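You operate a simulated robot arm through the tools that you are given. There is no shell and no other tool.

You run a simulated robot arm. Do the job below in one go: nothing can be reset, and whatever is moved stays where it is left.

JOB
We are going away: switch the reading light off and take its cell out.
Fine: switch off first; head turned back, cell in the small wooden box beside the light, cover shut.

The check looks at the end state, three seconds after you hand in, the way a careful person would. Anything else that was tipped, shoved, dropped, spilled or broken makes it a failure. A push-on lid holds only when it is set on centred and level and pressed home; a screw cap is set on level and turned clockwise until tight.

ROBOT AND FRAMES
A 6-joint arm with a two-finger parallel gripper, fixed in place. Base frame: the origin is at the foot of the arm, x ahead of it, y to its left, z up. Lengths are in mm, angles in rad, forces in N, time in s.
With the tool pointing down near the work surface it reaches from about 100 to 560 mm from the base axis. Its first joint turns from -1.152 to 1.152 rad. Payload 2.7 kg.
The tool frame sits at the grasp point between the pads (the TCP): z along the fingers, y along the line on which they close. The tips reach 23 mm beyond it. The gripper opens to 94 mm. The fingers are 38 mm wide and 10 mm thick; the gripper's body (54 by 96 mm) begins 39 mm behind the TCP.
Orientation is told as [roll, pitch, yaw] about the base's x, y, z axes, in that order, counted from this pose: with the fingers straight down and closing along the base's y, the tool's x points along the base's -x, its y along +y and its z along -z.

CONTROLS
- The arm moves only by the tool arm_command. Its argument "targets" is a list of rows, each a list of 7 numbers: the opening, from 0 (shut) to 1 (fully open), then the shift along the base's x, y, z in units of 25 mm (1.0 is 25 mm), then the turn, a rotation vector about the base's x, y, z in units of 8 degrees (1.0 is 8 degrees). In form: [[hand, x, y, z, ax, ay, az], ...]. A call has 1 to 20 rows; each row shifts and turns the commanded pose from where the row before left it. A call with a number of a shift or a turn outside -1 to 1 is refused whole. Each row takes 0.2 s and may step no farther than 50 mm and 0.15 rad from the row before; otherwise, or with a gripper value out of range, the whole call is refused. A pose out of reach is approached as far as the arm can. The call stops where the force on the tool passes 90 N (or 10 N more than at its start, if that is more) or the arm is blocked; 0.2 s more then pass. Each finger travels about 45 mm/s and halts on what it meets, pressing with about 44 N; the grip force reading is that of the motor and also rises with nothing between the fingers. The clock runs only during rows and for 0.2 s after the last one: add rows that do not move to give the fingers time. The reply holds the time, the measured pose of the TCP, the force on the tool along the base axes, the opening and the grip force, in the units named above and with some noise, with the torque about the TCP (base axes, N m) and any sound that the robot's microphone picked up.
- Cameras (640 x 400 px; columns grow to the right, rows downward): "scene" is fixed at [66.8, -423.8, 1408.5]; the picture's right is [0.85, -0.52, 0.00], its down [-0.28, -0.46, -0.84] and it looks along [0.44, 0.72, -0.54] (base axes); focal length 335 px, centre (320, 200). "wrist" rides on the gripper at [86, 16, -74] in the tool frame; the picture's right is [-0.18, 0.98, 0.00], its down [-0.58, -0.11, -0.81] and it looks along [-0.79, -0.15, 0.59] (tool axes); focal length 243 px, centre (320, 200).
- snapshot(camera): a new picture of that camera. It takes no simulated time.
- locate(camera, pixels): there is no depth. For up to 12 entries [column, row, z] of the newest picture of that camera ("zoom" is the newest enlarged one), the place [x, y] in the base frame at which the ray of that pixel passes the height z, good to about 3 mm. It takes no simulated time.
- inspect(camera, box): a new picture of the part [left, top, right, bottom] of that camera's present view, enlarged. It takes no simulated time.
- job_done(): hands the job in; it is judged then, once.

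Unless the task says otherwise, let go and move clear before handing in.

The tools are called after "Call:" as a command line: name --pt "numbers of a row" for each row, then --argument value for the rest, lists and objects as JSON in quotes. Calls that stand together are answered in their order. arm_command: Moves the arm, as the interface text tells. Its arguments: {"type":"object","properties":{"targets":{"type":"array","items":{"type":"array","items":{"type":"number"}}}},"required":["targets"]} The other tools are called the same way: snapshot (camera) takes a picture; locate (camera, pixels) gives the place at which the rays of pixels pass given heights; inspect (camera, box) takes an enlarged picture of a part of a camera's view; job_done () hands the job in.

At the start:

```text
t: 0.0
position: [262.8, 234.2, 1073.7]
tcp_rot: [-0.001, -0.001, 0.0]
ft_force: [-0.7, 0.2, 0.8]
torque: [-0.03, -0.02, 0.03]
grip_width: 94.1
gripper_force: 0.0
```

scene: 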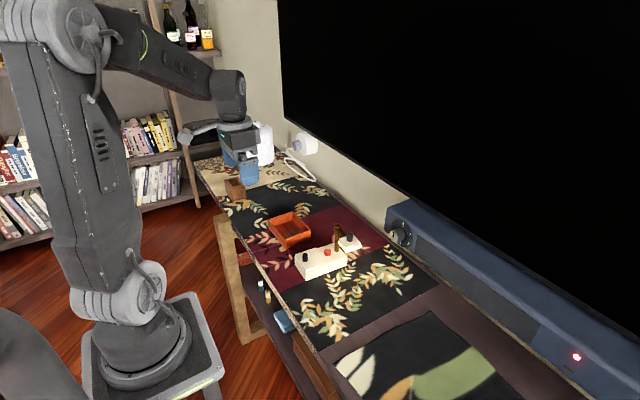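
wrist: 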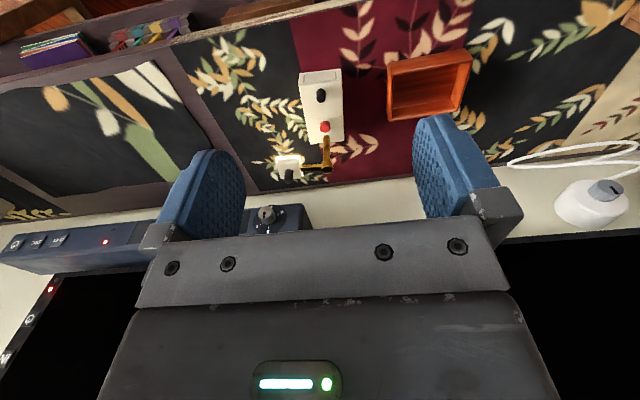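

The scene shows a cream box with a black knob (about 305,257) and a red button (about 327,252), a lamp head near (349,242), and an orange-red tray at (288,230). I will enlarge both views before moving.

Call:
inspect --camera "scene" --box '[230, 190, 400, 300]'

Call:
inspect --camera "wrist" --box '[250, 40, 490, 190]'

```text
3.64 times, centred on (315, 245) of scene
```

zoom: 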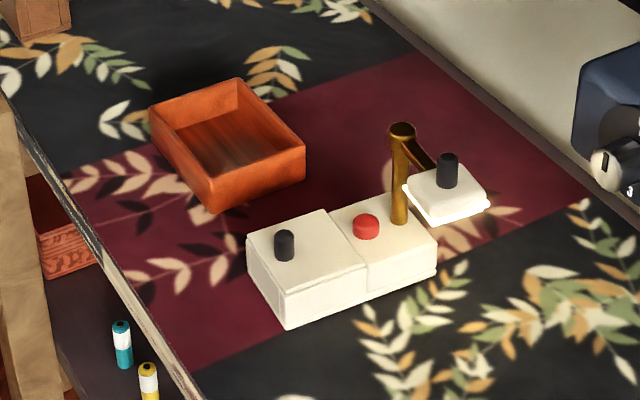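

```text
2.67 times, centred on (370, 115) of wrist
```

zoom: 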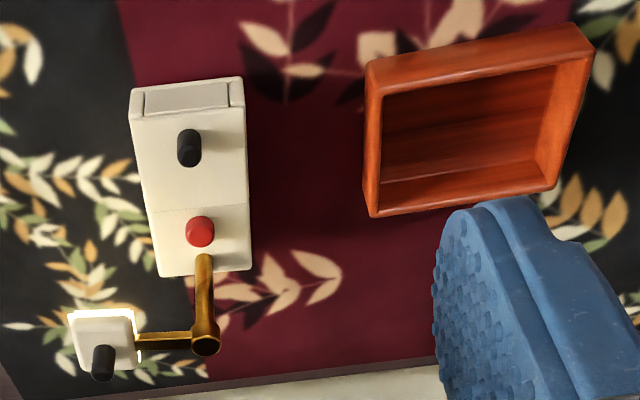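

The light head at zoom (103,340) is lit, and the arm comes off the brass post. I will triangulate heights by finding the red button and the tray corner in both views.

Call:
locate --camera "scene" --pixels '[[327.6, 252, 700], [327.6, 252, 800], [327.6, 252, 900], [305, 256, 700], [305, 256, 800], [305, 256, 900]]'

Call:
locate --camera "wrist" --pixels '[[325, 126.6, 700], [325, 126.6, 800], [325, 126.6, 900], [320.6, 96, 700], [320.6, 96, 800], [320.6, 96, 900]]'

```text
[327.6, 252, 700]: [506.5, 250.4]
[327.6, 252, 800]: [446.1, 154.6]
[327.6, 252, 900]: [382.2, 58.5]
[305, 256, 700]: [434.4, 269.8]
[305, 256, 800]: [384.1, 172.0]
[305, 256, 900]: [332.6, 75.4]
```

```text
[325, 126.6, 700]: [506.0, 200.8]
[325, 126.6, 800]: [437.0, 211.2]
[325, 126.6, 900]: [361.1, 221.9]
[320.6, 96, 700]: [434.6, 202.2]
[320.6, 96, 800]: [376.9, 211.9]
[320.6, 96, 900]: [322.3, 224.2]
```

The red button triangulates to about (476, 206, 747) and the cover knob to about (400, 208, 763). I'm moving down about 140 mm in free air for a closer look.

Call:
arm_command --pt "1 0 0 -1 0 0 0" --pt "1 0 0 -1 0 0 0" --pt "1 0 0 -1 0 0 0" --pt "1 0 0 -1 0 0 0" --pt "1 0 0 -1 0 0 0" --pt "1 0 0 -0.8 0 0 0" --pt "1 0 0 0 0 0 0"

Call:
snapshot --camera "wrist"

Call:
inspect --camera "wrist" --box '[240, 60, 440, 230]'

```text
t: 1.6
position: [262.5, 233.5, 928.7]
tcp_rot: [0.0, 0.001, -0.001]
ft_force: [-0.4, 1.0, 0.7]
torque: [0.01, -0.01, -0.02]
grip_width: 93.9
gripper_force: 0.0
```

```text
taken
```

wrist: 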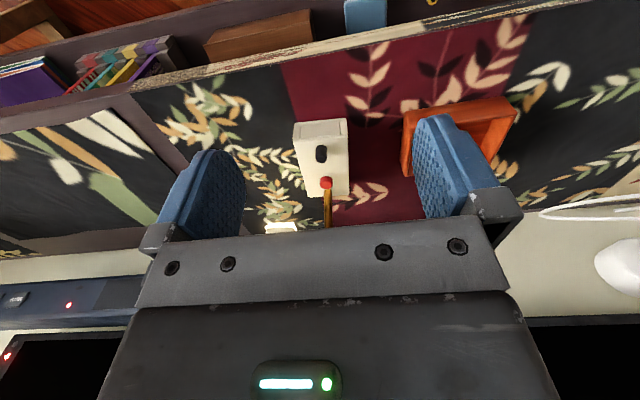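

```text
2.35 times, centred on (340, 145) of wrist
```

zoom: 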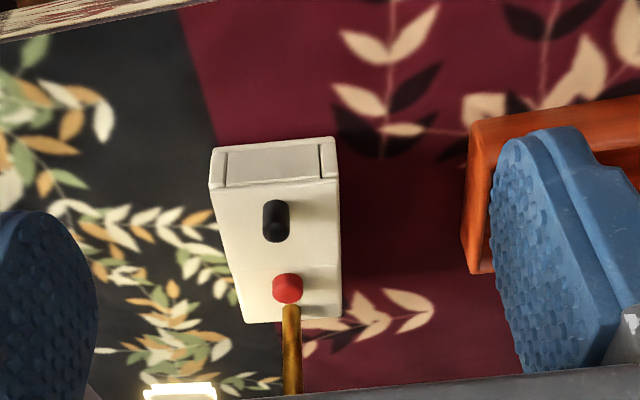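

The cover end now faces the camera (zoom 275,165), and I need to see how it opens. I'm moving closer, with the fingertips still well above everything.

Call:
arm_command --pt "1 0.3 -0.2 -1 0 0 0" --pt "1 0.3 -0.2 -1 0 0 0" --pt "1 0.3 -0.2 -1 0 0 0" --pt "1 0.2 -0.2 -0.9 0 0 0" --pt "1 0 0 0 0 0 0"

Call:
snapshot --camera "wrist"

Call:
inspect --camera "wrist" --box '[240, 90, 420, 230]'

Call:
inspect --camera "scene" --box '[280, 215, 370, 290]'

```text
t: 2.8
position: [289.9, 214.3, 831.0]
tcp_rot: [-0.002, 0.001, 0.001]
ft_force: [0.3, 0.1, 0.1]
torque: [0.01, -0.02, 0.0]
grip_width: 94.2
gripper_force: 0.1
```

```text
taken
```

wrist: 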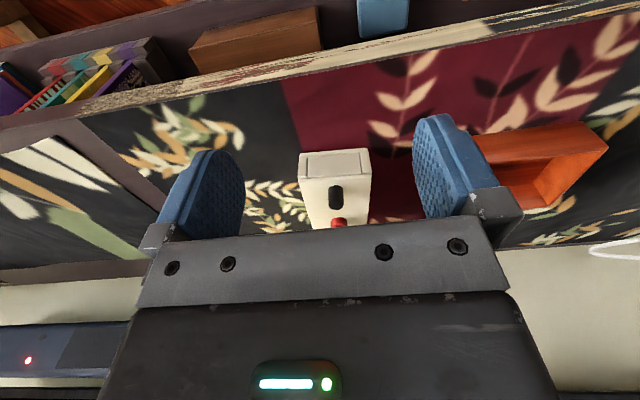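

```text
2.86 times, centred on (330, 160) of wrist
```

zoom: 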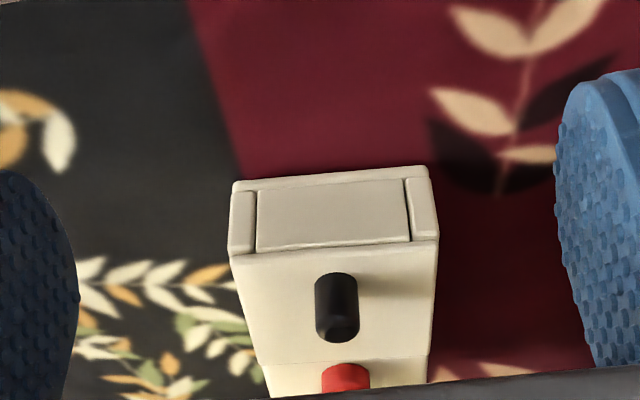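

```text
5.33 times, centred on (325, 252) of scene
```

zoom: 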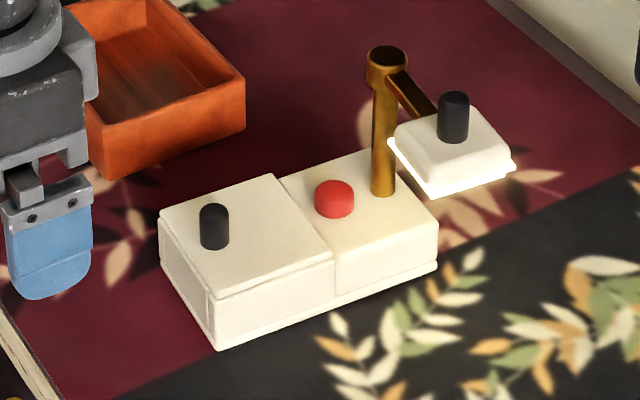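

The cover is a slab with a knob at zoom (337,305) and a panel at its near end. The brass post stands at about (505,202) with its top at z≈838, and the head knob is at about (497,132,860). Before pressing the button I want a side view, so I'm yawing the hand -90° and moving to the +y side, above everything.

Call:
arm_command --pt "1 0.3 0.3 0.2 0 0 -0.9375" --pt "1 0.4 0.3 0.2 0 0 -0.9375" --pt "1 0.4 0.3 0.2 0 0 -0.9375" --pt "1 0.4 0.4 0.2 0 0 -0.9375" --pt "1 0.4 0.4 0 0 0 -0.9375" --pt "1 0.5 0.4 0 0 0 -0.9375" --pt "1 0.5 0.4 0 0 0 -0.9375" --pt "1 0.5 0.4 0 0 0 -0.9375" --pt "1 0.5 0.4 0 0 0 -0.9375" --pt "1 0.5 0.4 0 0 0 -0.9375" --pt "1 0.4 0.3 0 0 0 -0.9375" --pt "1 0.4 0.2 0 0 0 -0.9375" --pt "1 0 0 0 0 0 0"

Call:
snapshot --camera "wrist"

Call:
snapshot --camera "scene"

```text
t: 5.6
position: [418.2, 318.8, 851.2]
tcp_rot: [0.0, -0.001, -1.572]
ft_force: [1.0, 0.3, 0.1]
torque: [-0.01, -0.02, 0.01]
grip_width: 93.9
gripper_force: 0.0
```

```text
taken
```

wrist: 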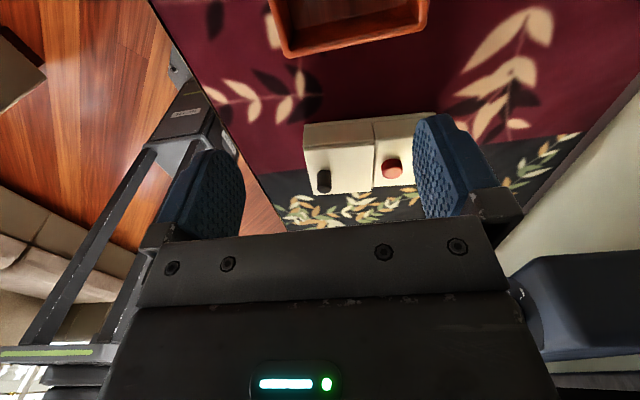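

```text
taken
```

scene: 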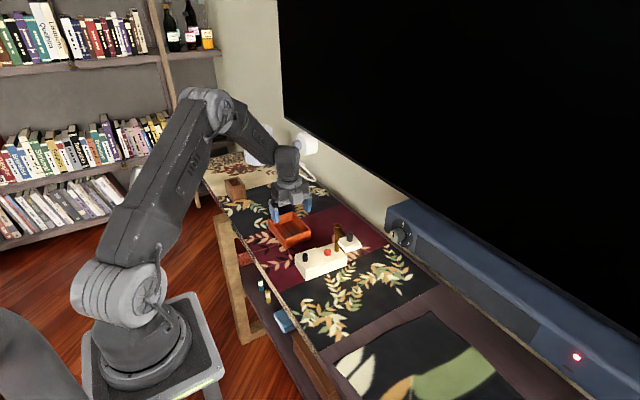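

Call:
inspect --camera "wrist" --box '[260, 90, 480, 230]'

Call:
locate --camera "wrist" --pixels '[[391, 168, 747], [324, 182, 760], [304, 124, 740], [373, 121, 740], [308, 178, 740], [276, 30, 750], [428, 8, 750]]'

```text
2.86 times, centred on (370, 160) of wrist
```

zoom: 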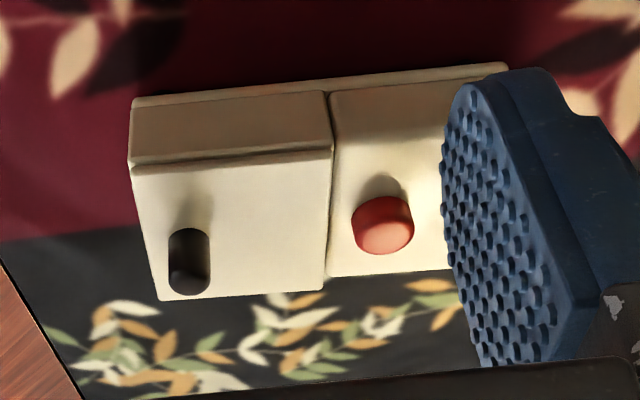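

```text
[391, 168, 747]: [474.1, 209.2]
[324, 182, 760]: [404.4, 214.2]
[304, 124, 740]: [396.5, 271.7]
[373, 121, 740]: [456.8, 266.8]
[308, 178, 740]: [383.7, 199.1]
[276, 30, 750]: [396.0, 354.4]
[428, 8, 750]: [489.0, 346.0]
```

Seen from the side, the cover slab has its knob near the outer (-x) end, at zoom (188,262), and the button is at (474,207). I'm yawing back, closing the fingers and stopping above the button, offset to -x to stay clear of the post.

Call:
arm_command --pt "0 0 -0.4 0.6 0 0 0.9375" --pt "0 0 -0.4 0.6 0 0 0.9375" --pt "0 0.1 -0.4 0 0 0 0.9375" --pt "0 0.2 -0.4 0 0 0 0.9375" --pt "0 0.2 -0.4 0 0 0 0.9375" --pt "0 0.2 -0.4 0 0 0 0.9375" --pt "0 0.2 -0.4 0 0 0 0.9375" --pt "0 0.2 -0.4 0 0 0 0.9375" --pt "0 0.2 -0.4 0 0 0 0.9375" --pt "0 0.2 -0.4 0 0 0 0.9375" --pt "0 0.1 -0.31 0 0 0 0.9375" --pt "0 0 0 0 0 0 0.9375" --pt "0 0 0 0 0 0 0"

Call:
snapshot --camera "wrist"

Call:
inspect --camera "scene" --box '[260, 190, 380, 290]'

```text
t: 8.4
position: [459.8, 210.8, 882.1]
tcp_rot: [0.0, 0.0, 0.0]
ft_force: [0.1, -0.1, 0.0]
torque: [0.02, 0.01, -0.02]
grip_width: 0.0
gripper_force: 42.4
```

```text
taken
```

wrist: 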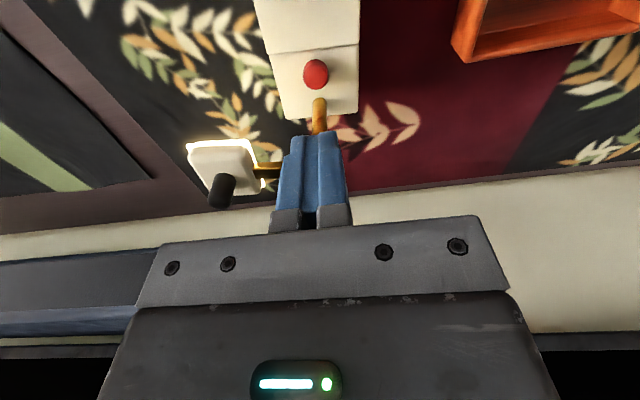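

```text
4.00 times, centred on (320, 240) of scene
```

zoom: 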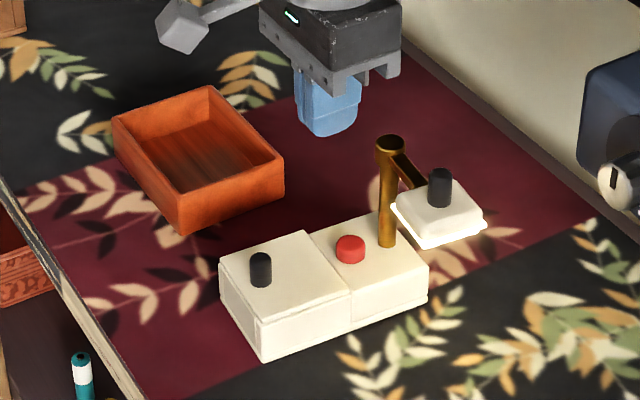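

I'm checking the button, post and head positions in this new view before going down.

Call:
locate --camera "wrist" --pixels '[[316, 74, 747], [319, 105, 838], [319, 132, 740], [187, 143, 820], [254, 140, 820], [264, 192, 820], [222, 180, 850], [222, 200, 850], [290, 118, 740], [359, 110, 740], [272, 52, 740], [359, 45, 740]]'

Call:
inspect --camera "wrist" --box '[170, 20, 380, 220]'

```text
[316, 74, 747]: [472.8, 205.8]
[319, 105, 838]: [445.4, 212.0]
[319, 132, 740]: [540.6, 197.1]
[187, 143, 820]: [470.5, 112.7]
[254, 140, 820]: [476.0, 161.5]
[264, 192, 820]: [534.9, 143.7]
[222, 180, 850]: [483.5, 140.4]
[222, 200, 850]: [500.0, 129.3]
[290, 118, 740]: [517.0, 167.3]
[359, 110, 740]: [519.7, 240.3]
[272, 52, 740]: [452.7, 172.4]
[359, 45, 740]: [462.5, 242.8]
```

```text
2.00 times, centred on (275, 120) of wrist
```

zoom: 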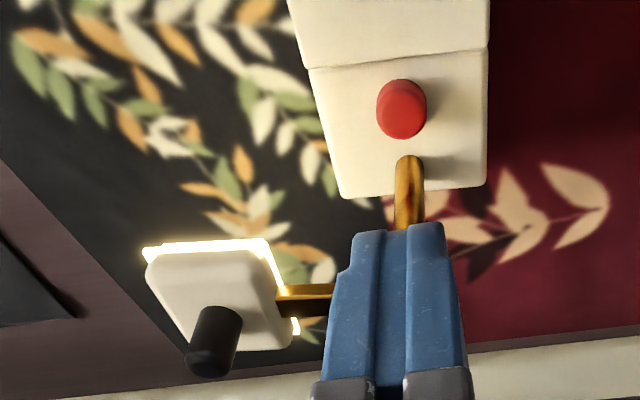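

The head's nearest corner is at about (474,161), close to where an upright gripper body would be. I will lean the hand 25° towards +y, which keeps its body clear of the head and post, and go down to just above the button.

Call:
arm_command --pt "0 0.05 -0.03 0 -0.78125 0 0" --pt "0 0 -0.03 0 -0.78125 0 0" --pt "0 0 -0.03 0 -0.78125 0 0" --pt "0 0 -0.03 0 -0.78125 0 0" --pt "0 0 0 -0.9 0 0 0" --pt "0 0 0 -0.9 0 0 0" --pt "0 0 0 -0.9 0 0 0" --pt "0 0 0 -0.8 0 0 0" --pt "0 0 0 0 0 0 0"

Call:
snapshot --camera "wrist"

Call:
inspect --camera "scene" --box '[280, 200, 380, 280]'

```text
t: 10.4
position: [461.2, 208.3, 792.6]
tcp_rot: [-0.437, 0.0, 0.001]
ft_force: [-0.5, 0.0, 0.0]
torque: [0.02, -0.01, 0.02]
grip_width: 0.0
gripper_force: 42.2
```

```text
taken
```

wrist: 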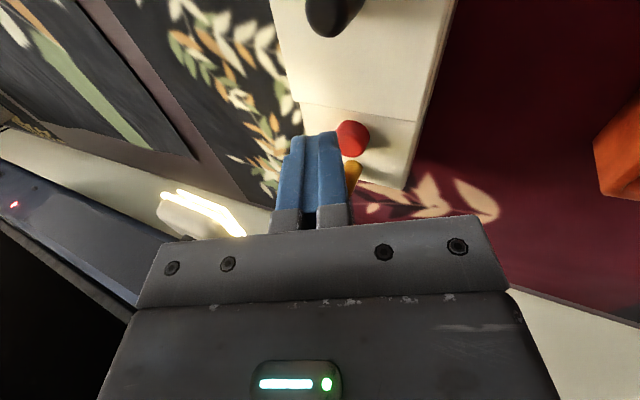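

```text
5.00 times, centred on (330, 240) of scene
```

zoom: 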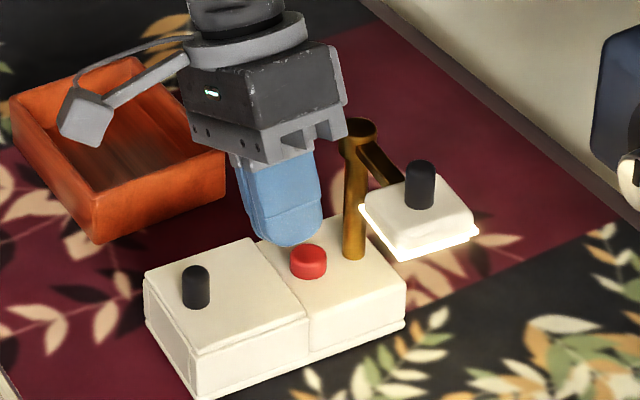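

The button at wrist (353,138) is just ahead of the rounded fingertips, and the hand is clear of the post and head. I'm moving 6 mm forward and going down in small steps, watching the force.

Call:
arm_command --pt "0 0.24 0 -0.1 0 0 0" --pt "0 0 0 -0.2 0 0 0" --pt "0 0 0 -0.2 0 0 0" --pt "0 0 0 -0.12 0 0 0" --pt "0 0 0 0 0 0 0"

Call:
inspect --camera "scene" --box '[300, 210, 370, 270]'

Call:
inspect --camera "wrist" --box '[250, 80, 430, 230]'

```text
t: 11.6
position: [467.2, 207.9, 777.5]
tcp_rot: [-0.436, -0.001, 0.001]
ft_force: [0.2, 0.1, -0.3]
torque: [0.01, 0.01, 0.01]
grip_width: 0.0
gripper_force: 42.0
```

```text
6.67 times, centred on (335, 240) of scene
```

zoom: 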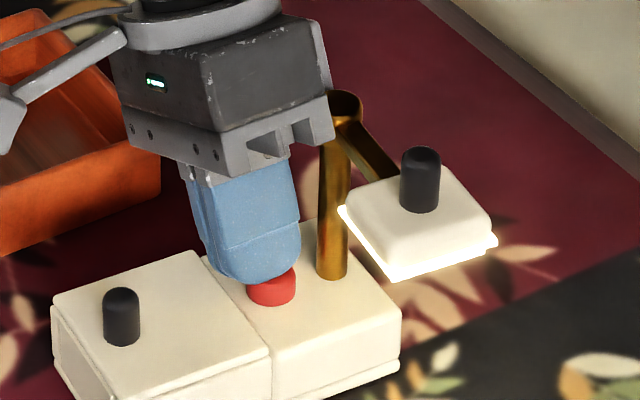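

```text
2.67 times, centred on (340, 155) of wrist
```

zoom: 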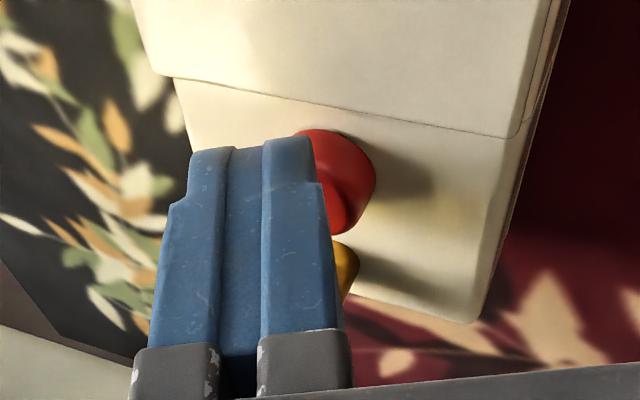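

The fingertips are almost touching the button. I'm shifting 3 mm to +y and pressing in 2 mm steps.

Call:
arm_command --pt "0 0 0.12 0 0 0 0" --pt "0 0 0 -0.08 0 0 0" --pt "0 0 0 -0.08 0 0 0" --pt "0 0 0 -0.08 0 0 0" --pt "0 0 0 0 0 0 0"

Call:
inspect --camera "scene" --box '[300, 210, 370, 270]'

```text
t: 12.8
position: [467.4, 212.7, 772.8]
tcp_rot: [-0.435, 0.0, 0.001]
ft_force: [-0.2, 1.3, 1.8]
torque: [0.02, -0.03, 0.02]
grip_width: 0.0
gripper_force: 42.6
heard: click
```

```text
6.67 times, centred on (335, 240) of scene
```

zoom: 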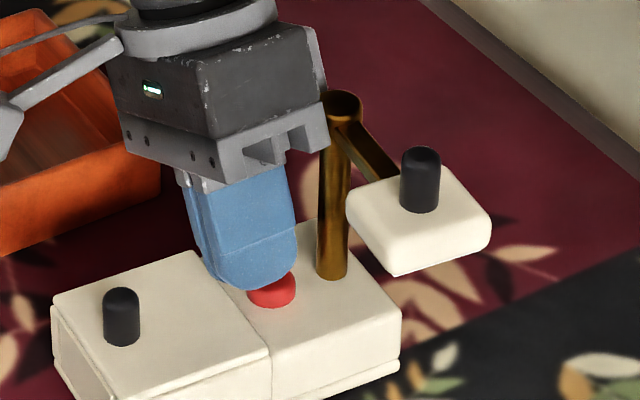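

A click was heard and the head's glow is gone, so the light is off. I'm retreating straight up, levelling the hand and looking again.

Call:
arm_command --pt "0 0 0 0.6 0 0 0" --pt "0 0 0 1 0 0 0" --pt "0 0 0 1 0 0 0" --pt "0 0 0 1 0 0 0" --pt "0 0 0 0.8 0 0 0" --pt "0 -0.5 0 0 0.78125 0 0" --pt "0 -0.8 0 0 0.78125 0 0" --pt "0 -1 0 0 0.78125 0 0" --pt "0 -1 0 0 0.78125 0 0" --pt "1 -1 0 -0.5 0 0 0" --pt "1 -1 0 -0.5 0 0 0" --pt "1 -1 0 -0.5 0 0 0" --pt "1 0 0 0 0 0 0"

Call:
snapshot --camera "wrist"

Call:
inspect --camera "scene" --box '[270, 210, 380, 290]'

```text
t: 15.6
position: [310.7, 210.2, 844.6]
tcp_rot: [0.0, -0.001, -0.002]
ft_force: [1.2, 0.5, -0.2]
torque: [0.02, -0.01, -0.02]
grip_width: 86.6
gripper_force: 0.1
```

```text
taken
```

wrist: 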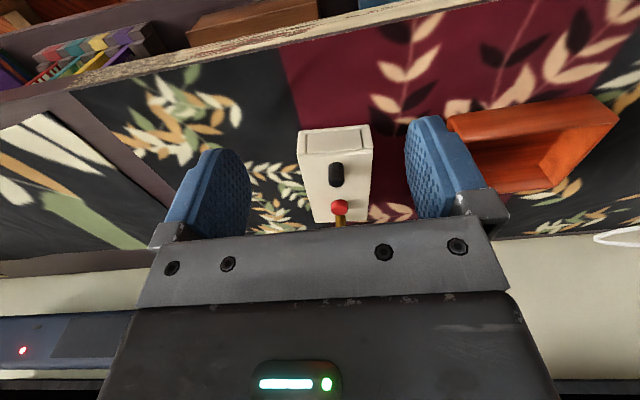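

```text
5.00 times, centred on (325, 250) of scene
```

zoom: 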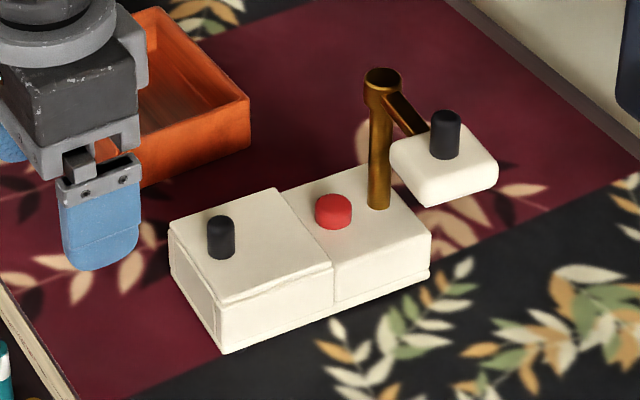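

The light is off (head dark at zoom 440,165). Next I'm finding the cover knob and the cover's edges in this view so I can grip the knob.

Call:
inspect --camera "wrist" --box '[270, 110, 400, 230]'

Call:
locate --camera "wrist" --pixels '[[336, 166, 740], [337, 184, 765], [336, 174, 750], [298, 157, 738], [371, 150, 738], [301, 133, 700], [369, 126, 700]]'

Call:
locate --camera "scene" --pixels '[[304, 258, 745], [304, 254, 765], [282, 254, 740], [326, 262, 740], [327, 252, 745]]'

```text
3.33 times, centred on (335, 170) of wrist
```

zoom: 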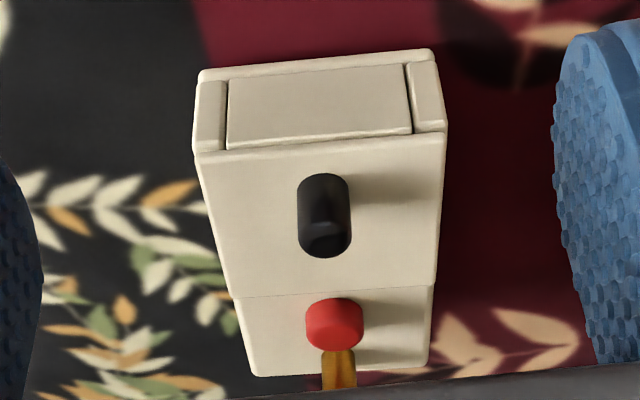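

```text
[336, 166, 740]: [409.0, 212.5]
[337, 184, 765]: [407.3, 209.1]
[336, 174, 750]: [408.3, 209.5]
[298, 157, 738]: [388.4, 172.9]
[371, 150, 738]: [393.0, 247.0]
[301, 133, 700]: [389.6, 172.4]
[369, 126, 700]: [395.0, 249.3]
```

```text
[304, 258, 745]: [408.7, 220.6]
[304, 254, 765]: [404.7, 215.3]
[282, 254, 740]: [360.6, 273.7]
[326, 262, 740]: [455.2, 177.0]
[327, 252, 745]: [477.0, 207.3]
```

The knob is centred at about (407,210) and runs from z≈740 to 765. I'm moving above it and going down with the fingers open either side in y.

Call:
arm_command --pt "0.6 1 0 0 0 0 0" --pt "0.6 1 0 0 0 0 0" --pt "0.6 1 0 -0.4 0 0 0" --pt "0.6 0.85 0 -0.6 0 0 0" --pt "0.6 0 0 -0.6 0 0 0" --pt "0.6 0 0 0 0 0 0"

Call:
snapshot --camera "wrist"

Call:
inspect --camera "scene" --box '[270, 210, 370, 290]'

```text
t: 17.0
position: [406.1, 212.4, 804.8]
tcp_rot: [-0.001, 0.0, -0.001]
ft_force: [0.5, -1.0, -0.1]
torque: [-0.02, -0.01, -0.02]
grip_width: 56.2
gripper_force: 0.1
```

```text
taken
```

wrist: 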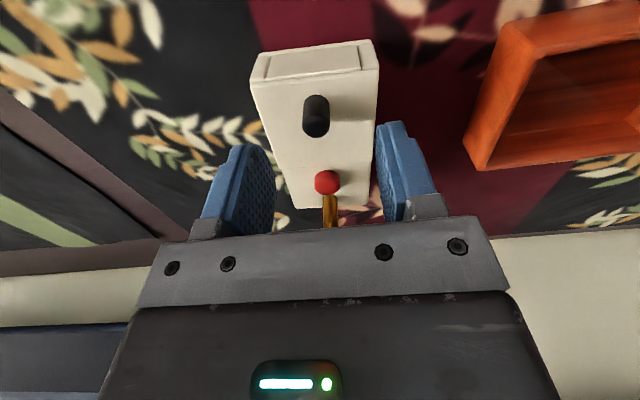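

```text
5.00 times, centred on (320, 250) of scene
```

zoom: 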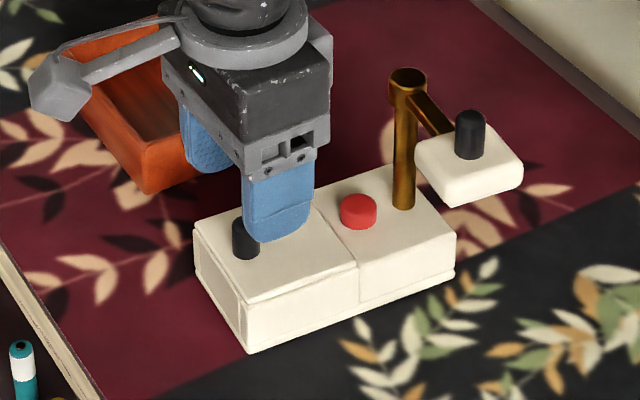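

I'm refining the knob's centre from this closer view.

Call:
inspect --camera "wrist" --box '[240, 30, 400, 220]'

Call:
locate --camera "wrist" --pixels '[[316, 101, 740], [316, 129, 765], [316, 115, 752], [250, 82, 738], [378, 70, 738], [267, 153, 738], [373, 145, 738]]'

```text
2.11 times, centred on (320, 125) of wrist
```

zoom: 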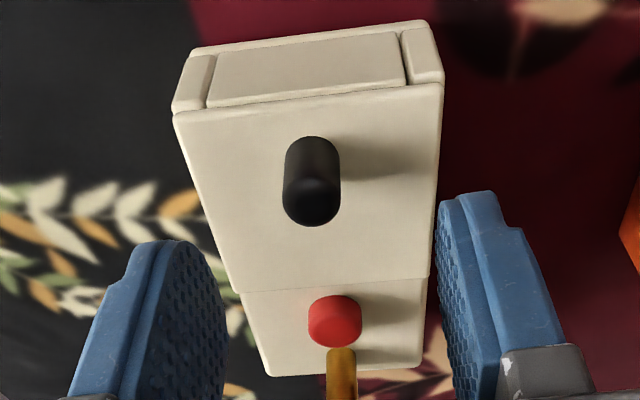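

```text
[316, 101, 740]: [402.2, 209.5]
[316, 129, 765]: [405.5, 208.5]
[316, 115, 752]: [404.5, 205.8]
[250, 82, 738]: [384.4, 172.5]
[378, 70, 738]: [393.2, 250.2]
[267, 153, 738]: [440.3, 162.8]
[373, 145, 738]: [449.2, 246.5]
```

I'm checking the lamp's yaw with slab corners from the scene view.

Call:
snapshot --camera "scene"

Call:
locate --camera "scene" --pixels '[[295, 255.5, 738], [305.4, 270, 738], [327.6, 262.5, 738], [347, 256, 738], [346.8, 247, 738], [305.4, 280, 700], [346.8, 265.5, 700]]'

```text
taken
```

scene: 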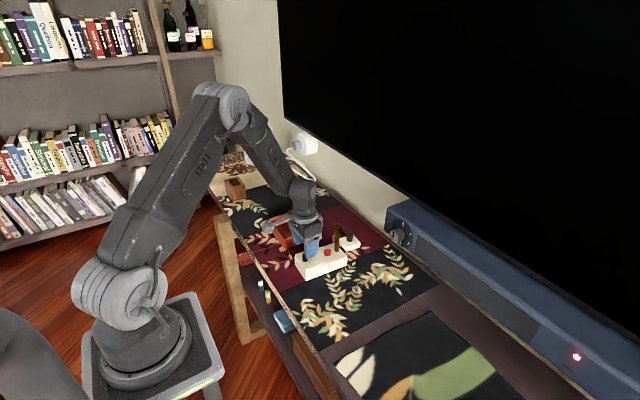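

```text
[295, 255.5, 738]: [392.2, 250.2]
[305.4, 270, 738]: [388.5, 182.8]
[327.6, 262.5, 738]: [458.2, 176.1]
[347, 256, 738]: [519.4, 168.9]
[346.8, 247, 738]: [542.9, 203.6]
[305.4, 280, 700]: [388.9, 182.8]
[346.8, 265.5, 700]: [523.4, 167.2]
```

Both cameras put the lamp's long axis at about -6° yaw, with the knob at about (405,210). I'm matching that yaw, going down around the knob and then gripping it.

Call:
arm_command --pt "0.5 -0.04 -0.1 -0.2 0 0 -0.75" --pt "0.5 0 0 -0.5 0 0 0" --pt "0.5 0 0 -0.4 0 0 0" --pt "0.5 0 0 -0.2 0 0 0" --pt "0.5 0 0 -0.2 0 0 0" --pt "0.5 0 0 0 0 0 0"

Call:
snapshot --camera "wrist"

Call:
inspect --camera "scene" --box '[270, 210, 370, 290]'

```text
t: 18.4
position: [405.6, 208.7, 769.6]
tcp_rot: [0.0, -0.001, -0.105]
ft_force: [-7.4, -5.8, 24.9]
torque: [-0.26, 0.28, -0.06]
grip_width: 46.8
gripper_force: 0.0
```

```text
taken
```

wrist: 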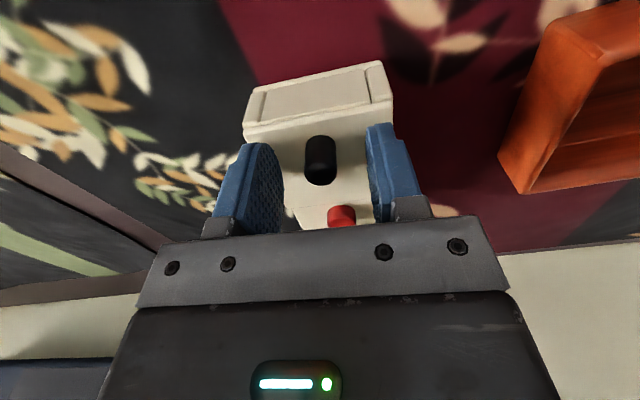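

```text
5.00 times, centred on (320, 250) of scene
```

zoom: 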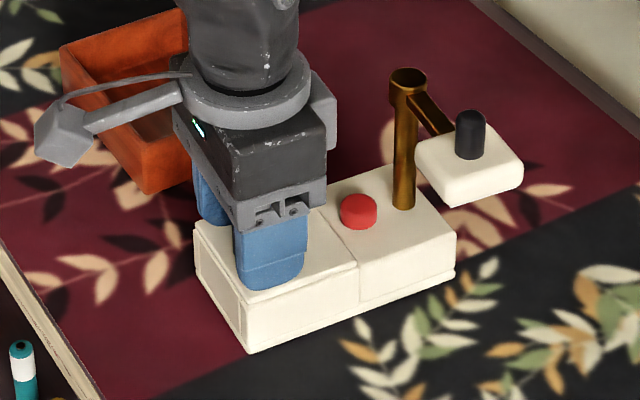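

The tool feels 25 N at z=769.6, so the tips are on the slab and its top is at about 746. I'm backing off 4 mm and closing on the knob.

Call:
arm_command --pt "0.5 0 0 0.24 0 0 0" --pt "0 0 0 0 0 0 0" --pt "0 0 0 0 0 0 0" --pt "0 0 0 0 0 0 0" --pt "0 0 0 0 0 0 0"

Call:
snapshot --camera "wrist"

```text
t: 19.6
position: [404.6, 208.2, 773.3]
tcp_rot: [0.001, -0.001, -0.105]
ft_force: [-1.2, 1.7, 0.7]
torque: [0.27, -0.04, -0.05]
grip_width: 14.9
gripper_force: 44.1
```

```text
taken
```

wrist: 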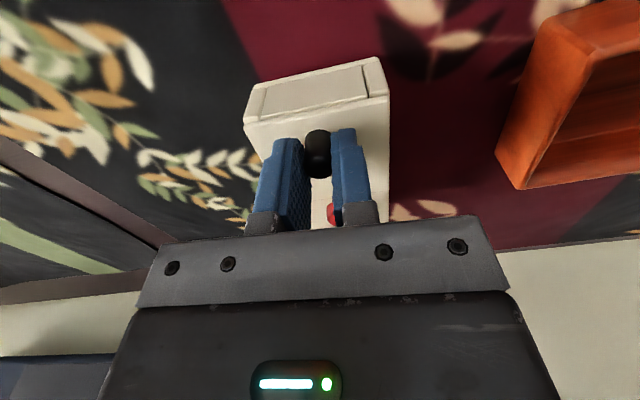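

The fingers hold the knob, 14.9 mm across, but it sits towards the pads' robot-side edge (318,145). I'm opening, shifting 8 mm towards -x and gripping again.

Call:
arm_command --pt "0.4 0 0 0 0 0 0" --pt "0.4 0 0 0 0 0 0" --pt "0.4 -0.3 0.04 0 0 0 0" --pt "0 0 0 0 0 0 0" --pt "0 0 0 0 0 0 0" --pt "0 0 0 0 0 0 0" --pt "0 0 0 0 0 0 0"

Call:
inspect --camera "wrist" --box '[230, 40, 410, 240]'

Call:
inspect --camera "scene" --box '[270, 210, 370, 290]'

```text
t: 21.2
position: [397.2, 210.6, 774.0]
tcp_rot: [0.0, 0.001, -0.104]
ft_force: [-0.8, -3.7, 2.1]
torque: [0.23, -0.01, -0.05]
grip_width: 15.1
gripper_force: 44.5
```

```text
2.00 times, centred on (320, 140) of wrist
```

zoom: 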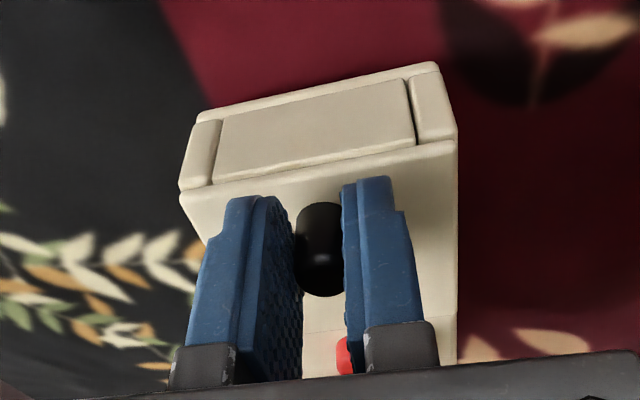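

```text
5.00 times, centred on (320, 250) of scene
```

zoom: 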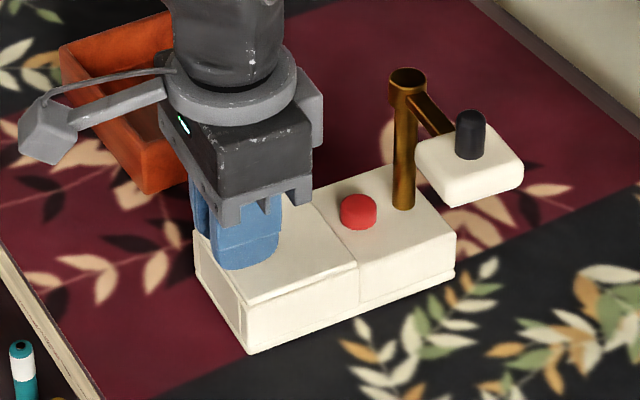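

The knob now sits well inside the pads. I'm testing the cover with a small 3 mm upward pull and reading the force.

Call:
arm_command --pt "0 0 0 0.06 0 0 0" --pt "0 0 0 0.06 0 0 0" --pt "0 0 0 0 0 0 0"

Call:
inspect --camera "wrist" --box '[230, 40, 410, 240]'

```text
t: 22.0
position: [397.8, 209.7, 776.0]
tcp_rot: [-0.004, 0.001, -0.105]
ft_force: [0.0, 0.4, -9.6]
torque: [0.15, 0.59, 0.0]
grip_width: 15.2
gripper_force: 43.5
```

```text
2.00 times, centred on (320, 140) of wrist
```

zoom: 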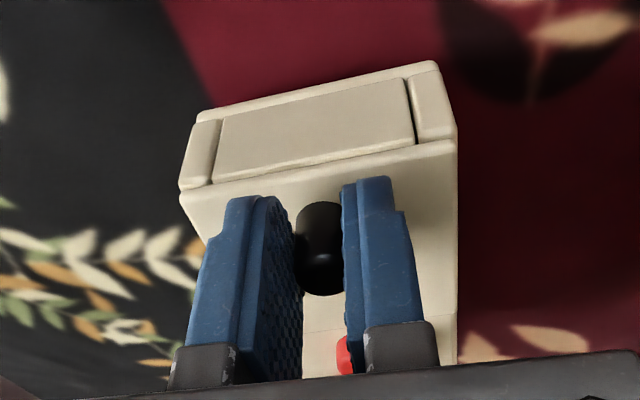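

The pull shows -9.6 N with 0.59 N·m about y, so the load acts about 61 mm ahead of the knob. That could be a hinge at the seam, or the lamp's whole weight hanging from the knob. I'm looking before going any further.

Call:
inspect --camera "scene" --box '[290, 230, 360, 290]'

```text
6.67 times, centred on (325, 260) of scene
```

zoom: 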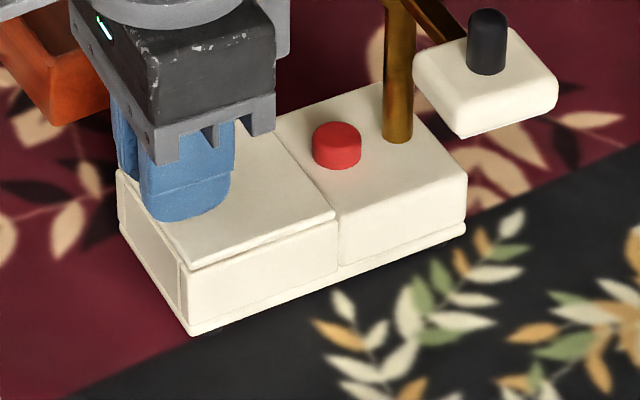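

No gap is visible under the lamp, but the load is ambiguous. I'm lowering back to where I gripped and reading the force again.

Call:
arm_command --pt "0 0 0 -0.06 0 0 0" --pt "0 0 0 -0.06 0 0 0" --pt "0 0 0 0 0 0 0"

Call:
inspect --camera "scene" --box '[290, 230, 360, 290]'

Call:
inspect --camera "wrist" --box '[230, 40, 410, 240]'

```text
t: 22.8
position: [398.0, 208.7, 774.3]
tcp_rot: [0.002, -0.004, -0.104]
ft_force: [-5.7, 0.5, 3.1]
torque: [-0.37, -0.36, -0.14]
grip_width: 14.7
gripper_force: 43.8
```

```text
6.67 times, centred on (325, 260) of scene
```

zoom: 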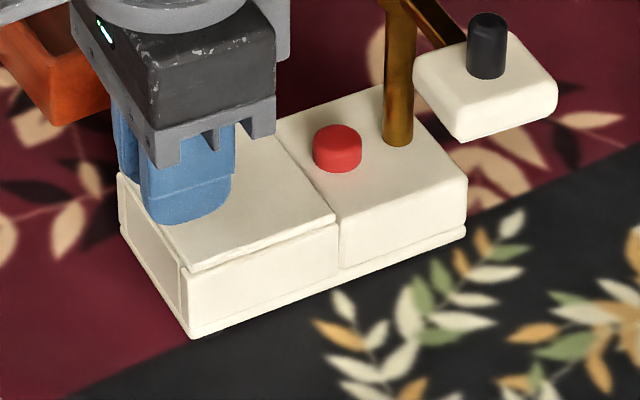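

```text
2.00 times, centred on (320, 140) of wrist
```

zoom: 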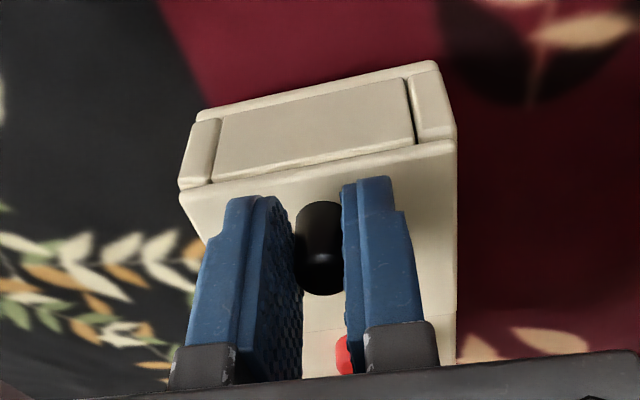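

Comparing the pictures, the head knob top moved from (487,10) to (487,13) zoom, so the pull lifted the whole 1 kg lamp. The cover does not lift straight up as it stands. I'm trying a gentle 2 mm slide along the lamp's axis away from the seam.

Call:
arm_command --pt "0 -0.04 0.004 0 0 0 0" --pt "0 -0.04 0.004 0 0 0 0" --pt "0 0 0 0 0 0 0"

Call:
inspect --camera "scene" --box '[290, 230, 360, 290]'

Call:
inspect --camera "wrist" --box '[230, 40, 410, 240]'

```text
t: 23.6
position: [395.9, 209.9, 774.9]
tcp_rot: [0.001, -0.001, -0.105]
ft_force: [1.4, 1.7, 1.4]
torque: [-0.21, -0.32, -0.06]
grip_width: 15.1
gripper_force: 43.9
```

```text
6.67 times, centred on (325, 260) of scene
```

zoom: 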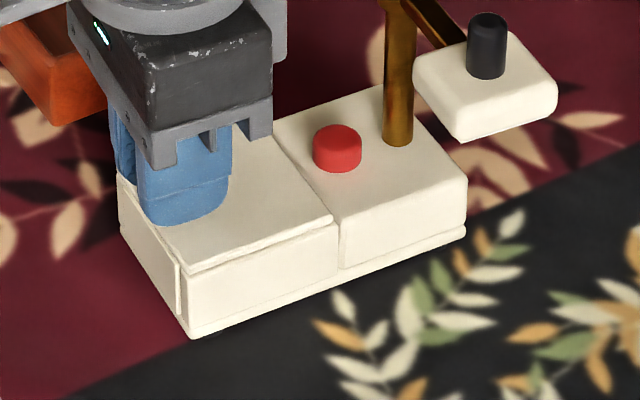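

```text
2.00 times, centred on (320, 140) of wrist
```

zoom: 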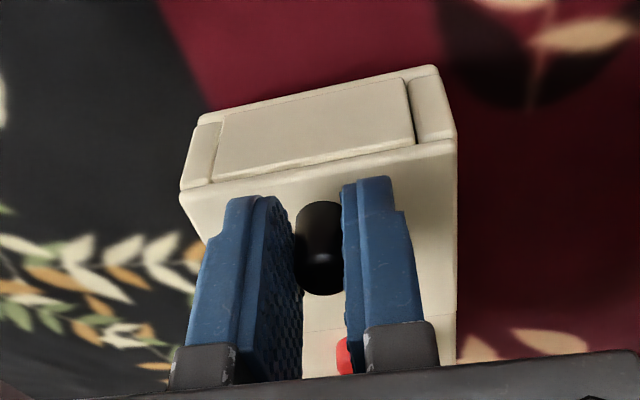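

The cover and its end flap moved 2 mm out on their own, with under 2 N of force, while the lamp stayed put (base corner still at 190,338). It is a sliding cover, so I'm sliding it further along the axis.

Call:
arm_command --pt "0 -0.2 0.021 0 0 0 0" --pt "0 -0.2 0.021 0 0 0 0" --pt "0 -0.2 0.021 0 0 0 0" --pt "0 -0.2 0.021 0 0 0 0" --pt "0 0 0 0 0 0 0"

Call:
inspect --camera "scene" --box '[280, 220, 370, 295]'

Call:
inspect --camera "wrist" --box '[230, 40, 410, 240]'

```text
t: 24.8
position: [375.9, 213.0, 775.3]
tcp_rot: [0.001, 0.001, -0.104]
ft_force: [-0.4, -6.5, 23.3]
torque: [-0.48, -0.1, -0.09]
grip_width: 15.0
gripper_force: 43.5
```

```text
5.33 times, centred on (325, 258) of scene
```

zoom: 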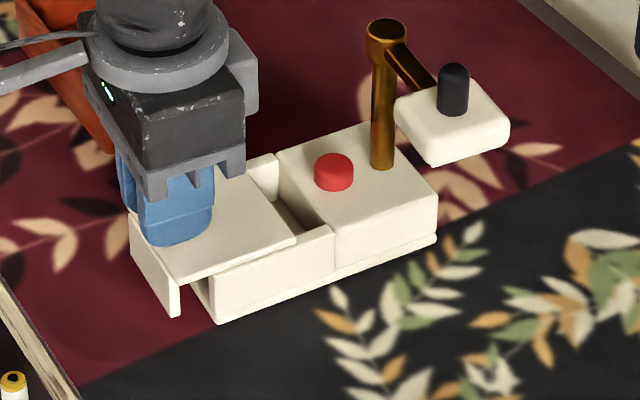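

```text
2.00 times, centred on (320, 140) of wrist
```

zoom: 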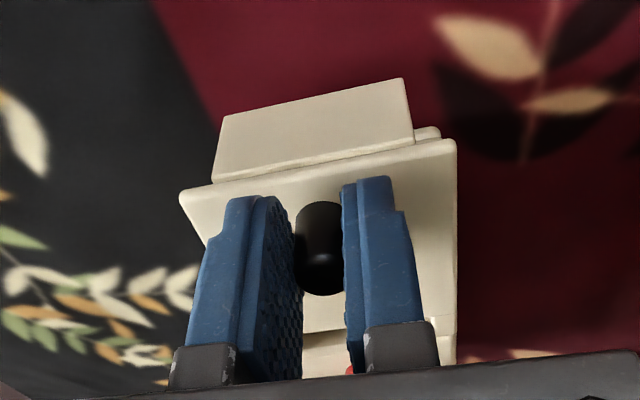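

The cover has slid 20 mm and the compartment is opening at (300,215). The 23 N upward reading says I'm pressing down, so I'm easing up 1.5 mm and reading the force again.

Call:
arm_command --pt "0 0 0 0.06 0 0 0" --pt "0 0 0 0 0 0 0"

```text
t: 25.4
position: [375.3, 212.0, 773.7]
tcp_rot: [0.0, 0.002, -0.104]
ft_force: [0.0, -3.0, 3.2]
torque: [0.22, -0.7, -0.07]
grip_width: 14.8
gripper_force: 44.0
```

The force dropped to about 3 N. I'm sliding on another 20 mm.

Call:
arm_command --pt "0 -0.2 0.021 0 0 0 0" --pt "0 -0.2 0.021 0 0 0 0" --pt "0 -0.2 0.021 0 0 0 0" --pt "0 -0.2 0.021 0 0 0 0" --pt "0 0 0 0 0 0 0"

Call:
inspect --camera "scene" --box '[280, 220, 370, 295]'

Call:
inspect --camera "wrist" --box '[230, 40, 410, 240]'

```text
t: 26.6
position: [355.3, 212.2, 774.8]
tcp_rot: [-0.002, 0.003, -0.105]
ft_force: [0.2, -0.3, -6.9]
torque: [0.18, 0.55, -0.03]
grip_width: 14.8
gripper_force: 43.7
```

```text
5.33 times, centred on (325, 258) of scene
```

zoom: 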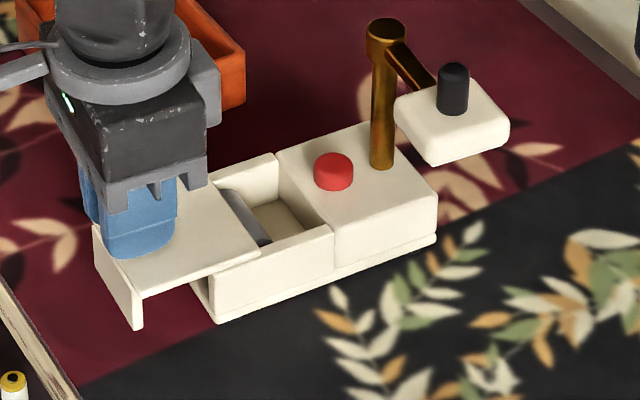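

```text
2.00 times, centred on (320, 140) of wrist
```

zoom: 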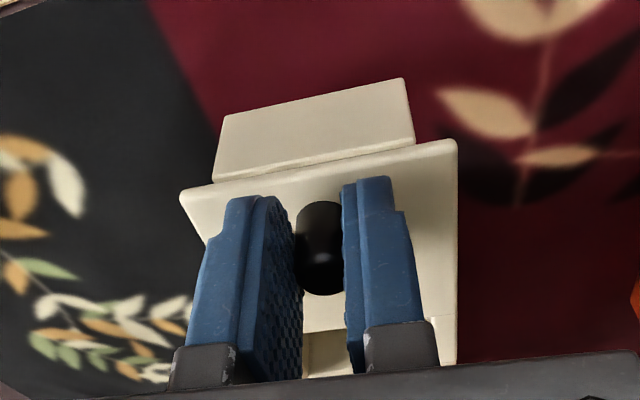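

A dark cell shows in the compartment at zoom (240,215). The cover still rides in its rails, so I'm sliding on another 10 mm with a slight downward correction.

Call:
arm_command --pt "0 -0.1 0.01 -0.02 0 0 0" --pt "0 -0.1 0.01 0 0 0 0" --pt "0 -0.1 0.01 0 0 0 0" --pt "0 -0.1 0.01 0 0 0 0" --pt "0 0 0 0 0 0 0"

Call:
inspect --camera "scene" --box '[280, 220, 370, 295]'

```text
t: 27.8
position: [344.0, 215.0, 774.7]
tcp_rot: [0.001, 0.0, -0.106]
ft_force: [-0.8, 0.3, -4.2]
torque: [-0.22, 0.1, -0.08]
grip_width: 15.2
gripper_force: 44.5
```

```text
5.33 times, centred on (325, 258) of scene
```

zoom: 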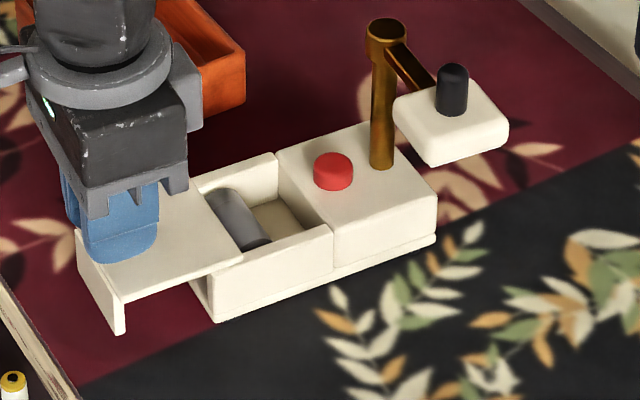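

The cell lies crosswise at zoom (235,220), and the cover still overlaps the box by about 15 mm. I'm sliding on another 10 mm.

Call:
arm_command --pt "0 -0.1 0.01 0 0 0 0" --pt "0 -0.1 0.01 0 0 0 0" --pt "0 -0.1 0.01 0 0 0 0" --pt "0 -0.1 0.01 0 0 0 0" --pt "0 0 0 0 0 0 0"

Call:
inspect --camera "scene" --box '[280, 220, 370, 295]'

```text
t: 29.0
position: [334.7, 216.2, 775.0]
tcp_rot: [0.0, -0.001, -0.105]
ft_force: [-0.1, -0.8, -1.3]
torque: [-0.29, -0.43, -0.01]
grip_width: 14.9
gripper_force: 43.8
```

```text
5.33 times, centred on (325, 258) of scene
```

zoom: 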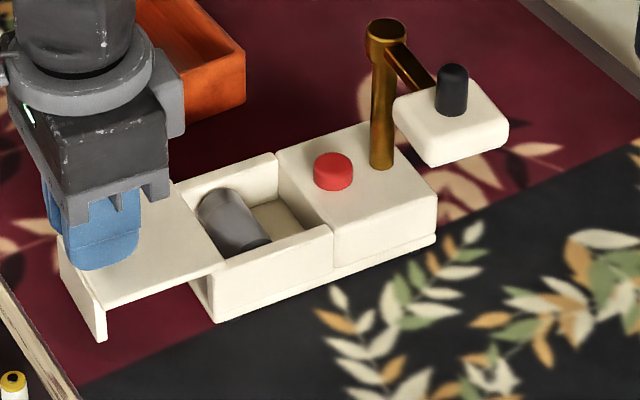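

At 63 mm out the cell is almost fully exposed at zoom (235,220), and the lamp hasn't moved (corner still at 217,321). I'm going on in small steps to find out whether the cover has a stop or comes free.

Call:
arm_command --pt "0 -0.08 0.008 0 0 0 0" --pt "0 -0.08 0.008 0 0 0 0" --pt "0 0 0 0 0 0 0"

Call:
inspect --camera "scene" --box '[280, 220, 370, 295]'

Call:
snapshot --camera "wrist"

```text
t: 29.8
position: [331.6, 215.7, 775.0]
tcp_rot: [0.0, 0.0, -0.104]
ft_force: [-0.2, -0.3, -0.7]
torque: [-0.34, -0.51, 0.03]
grip_width: 15.0
gripper_force: 44.4
```

```text
5.33 times, centred on (325, 258) of scene
```

zoom: 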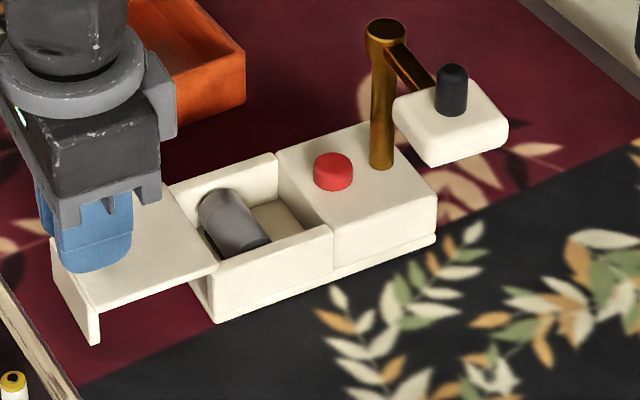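

```text
taken
```

wrist: 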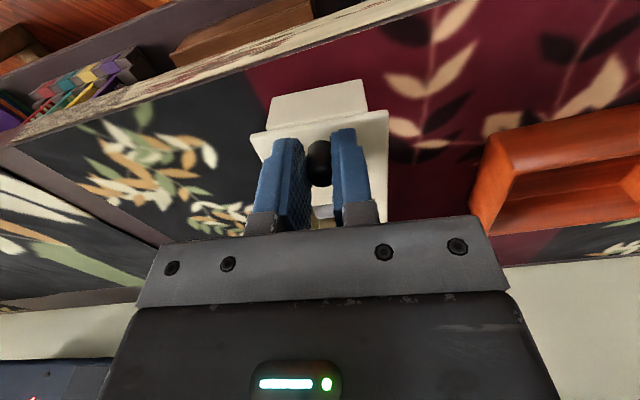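

There is no stop yet and almost no force. Another 6 mm.

Call:
arm_command --pt "0 -0.08 0.008 0 0 0 0" --pt "0 -0.08 0.008 0 0 0 0" --pt "0 -0.08 0.008 0 0 0 0" --pt "0 0 0 0 0 0 0"

Call:
inspect --camera "scene" --box '[280, 220, 370, 295]'

```text
t: 30.8
position: [325.0, 215.2, 774.7]
tcp_rot: [0.001, -0.002, -0.106]
ft_force: [6.4, -1.9, -2.0]
torque: [-0.31, -0.2, -0.09]
grip_width: 15.0
gripper_force: 44.0
```

```text
5.33 times, centred on (325, 258) of scene
```

zoom: 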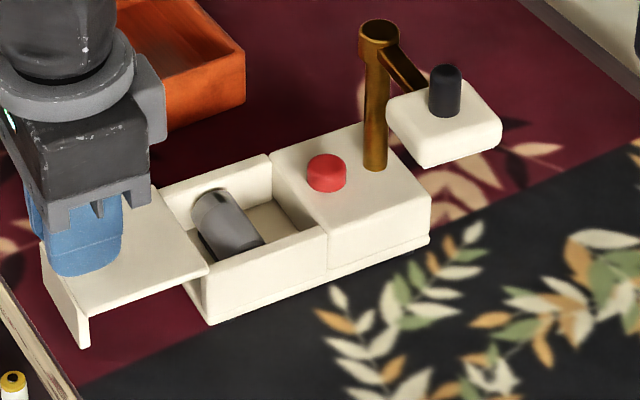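

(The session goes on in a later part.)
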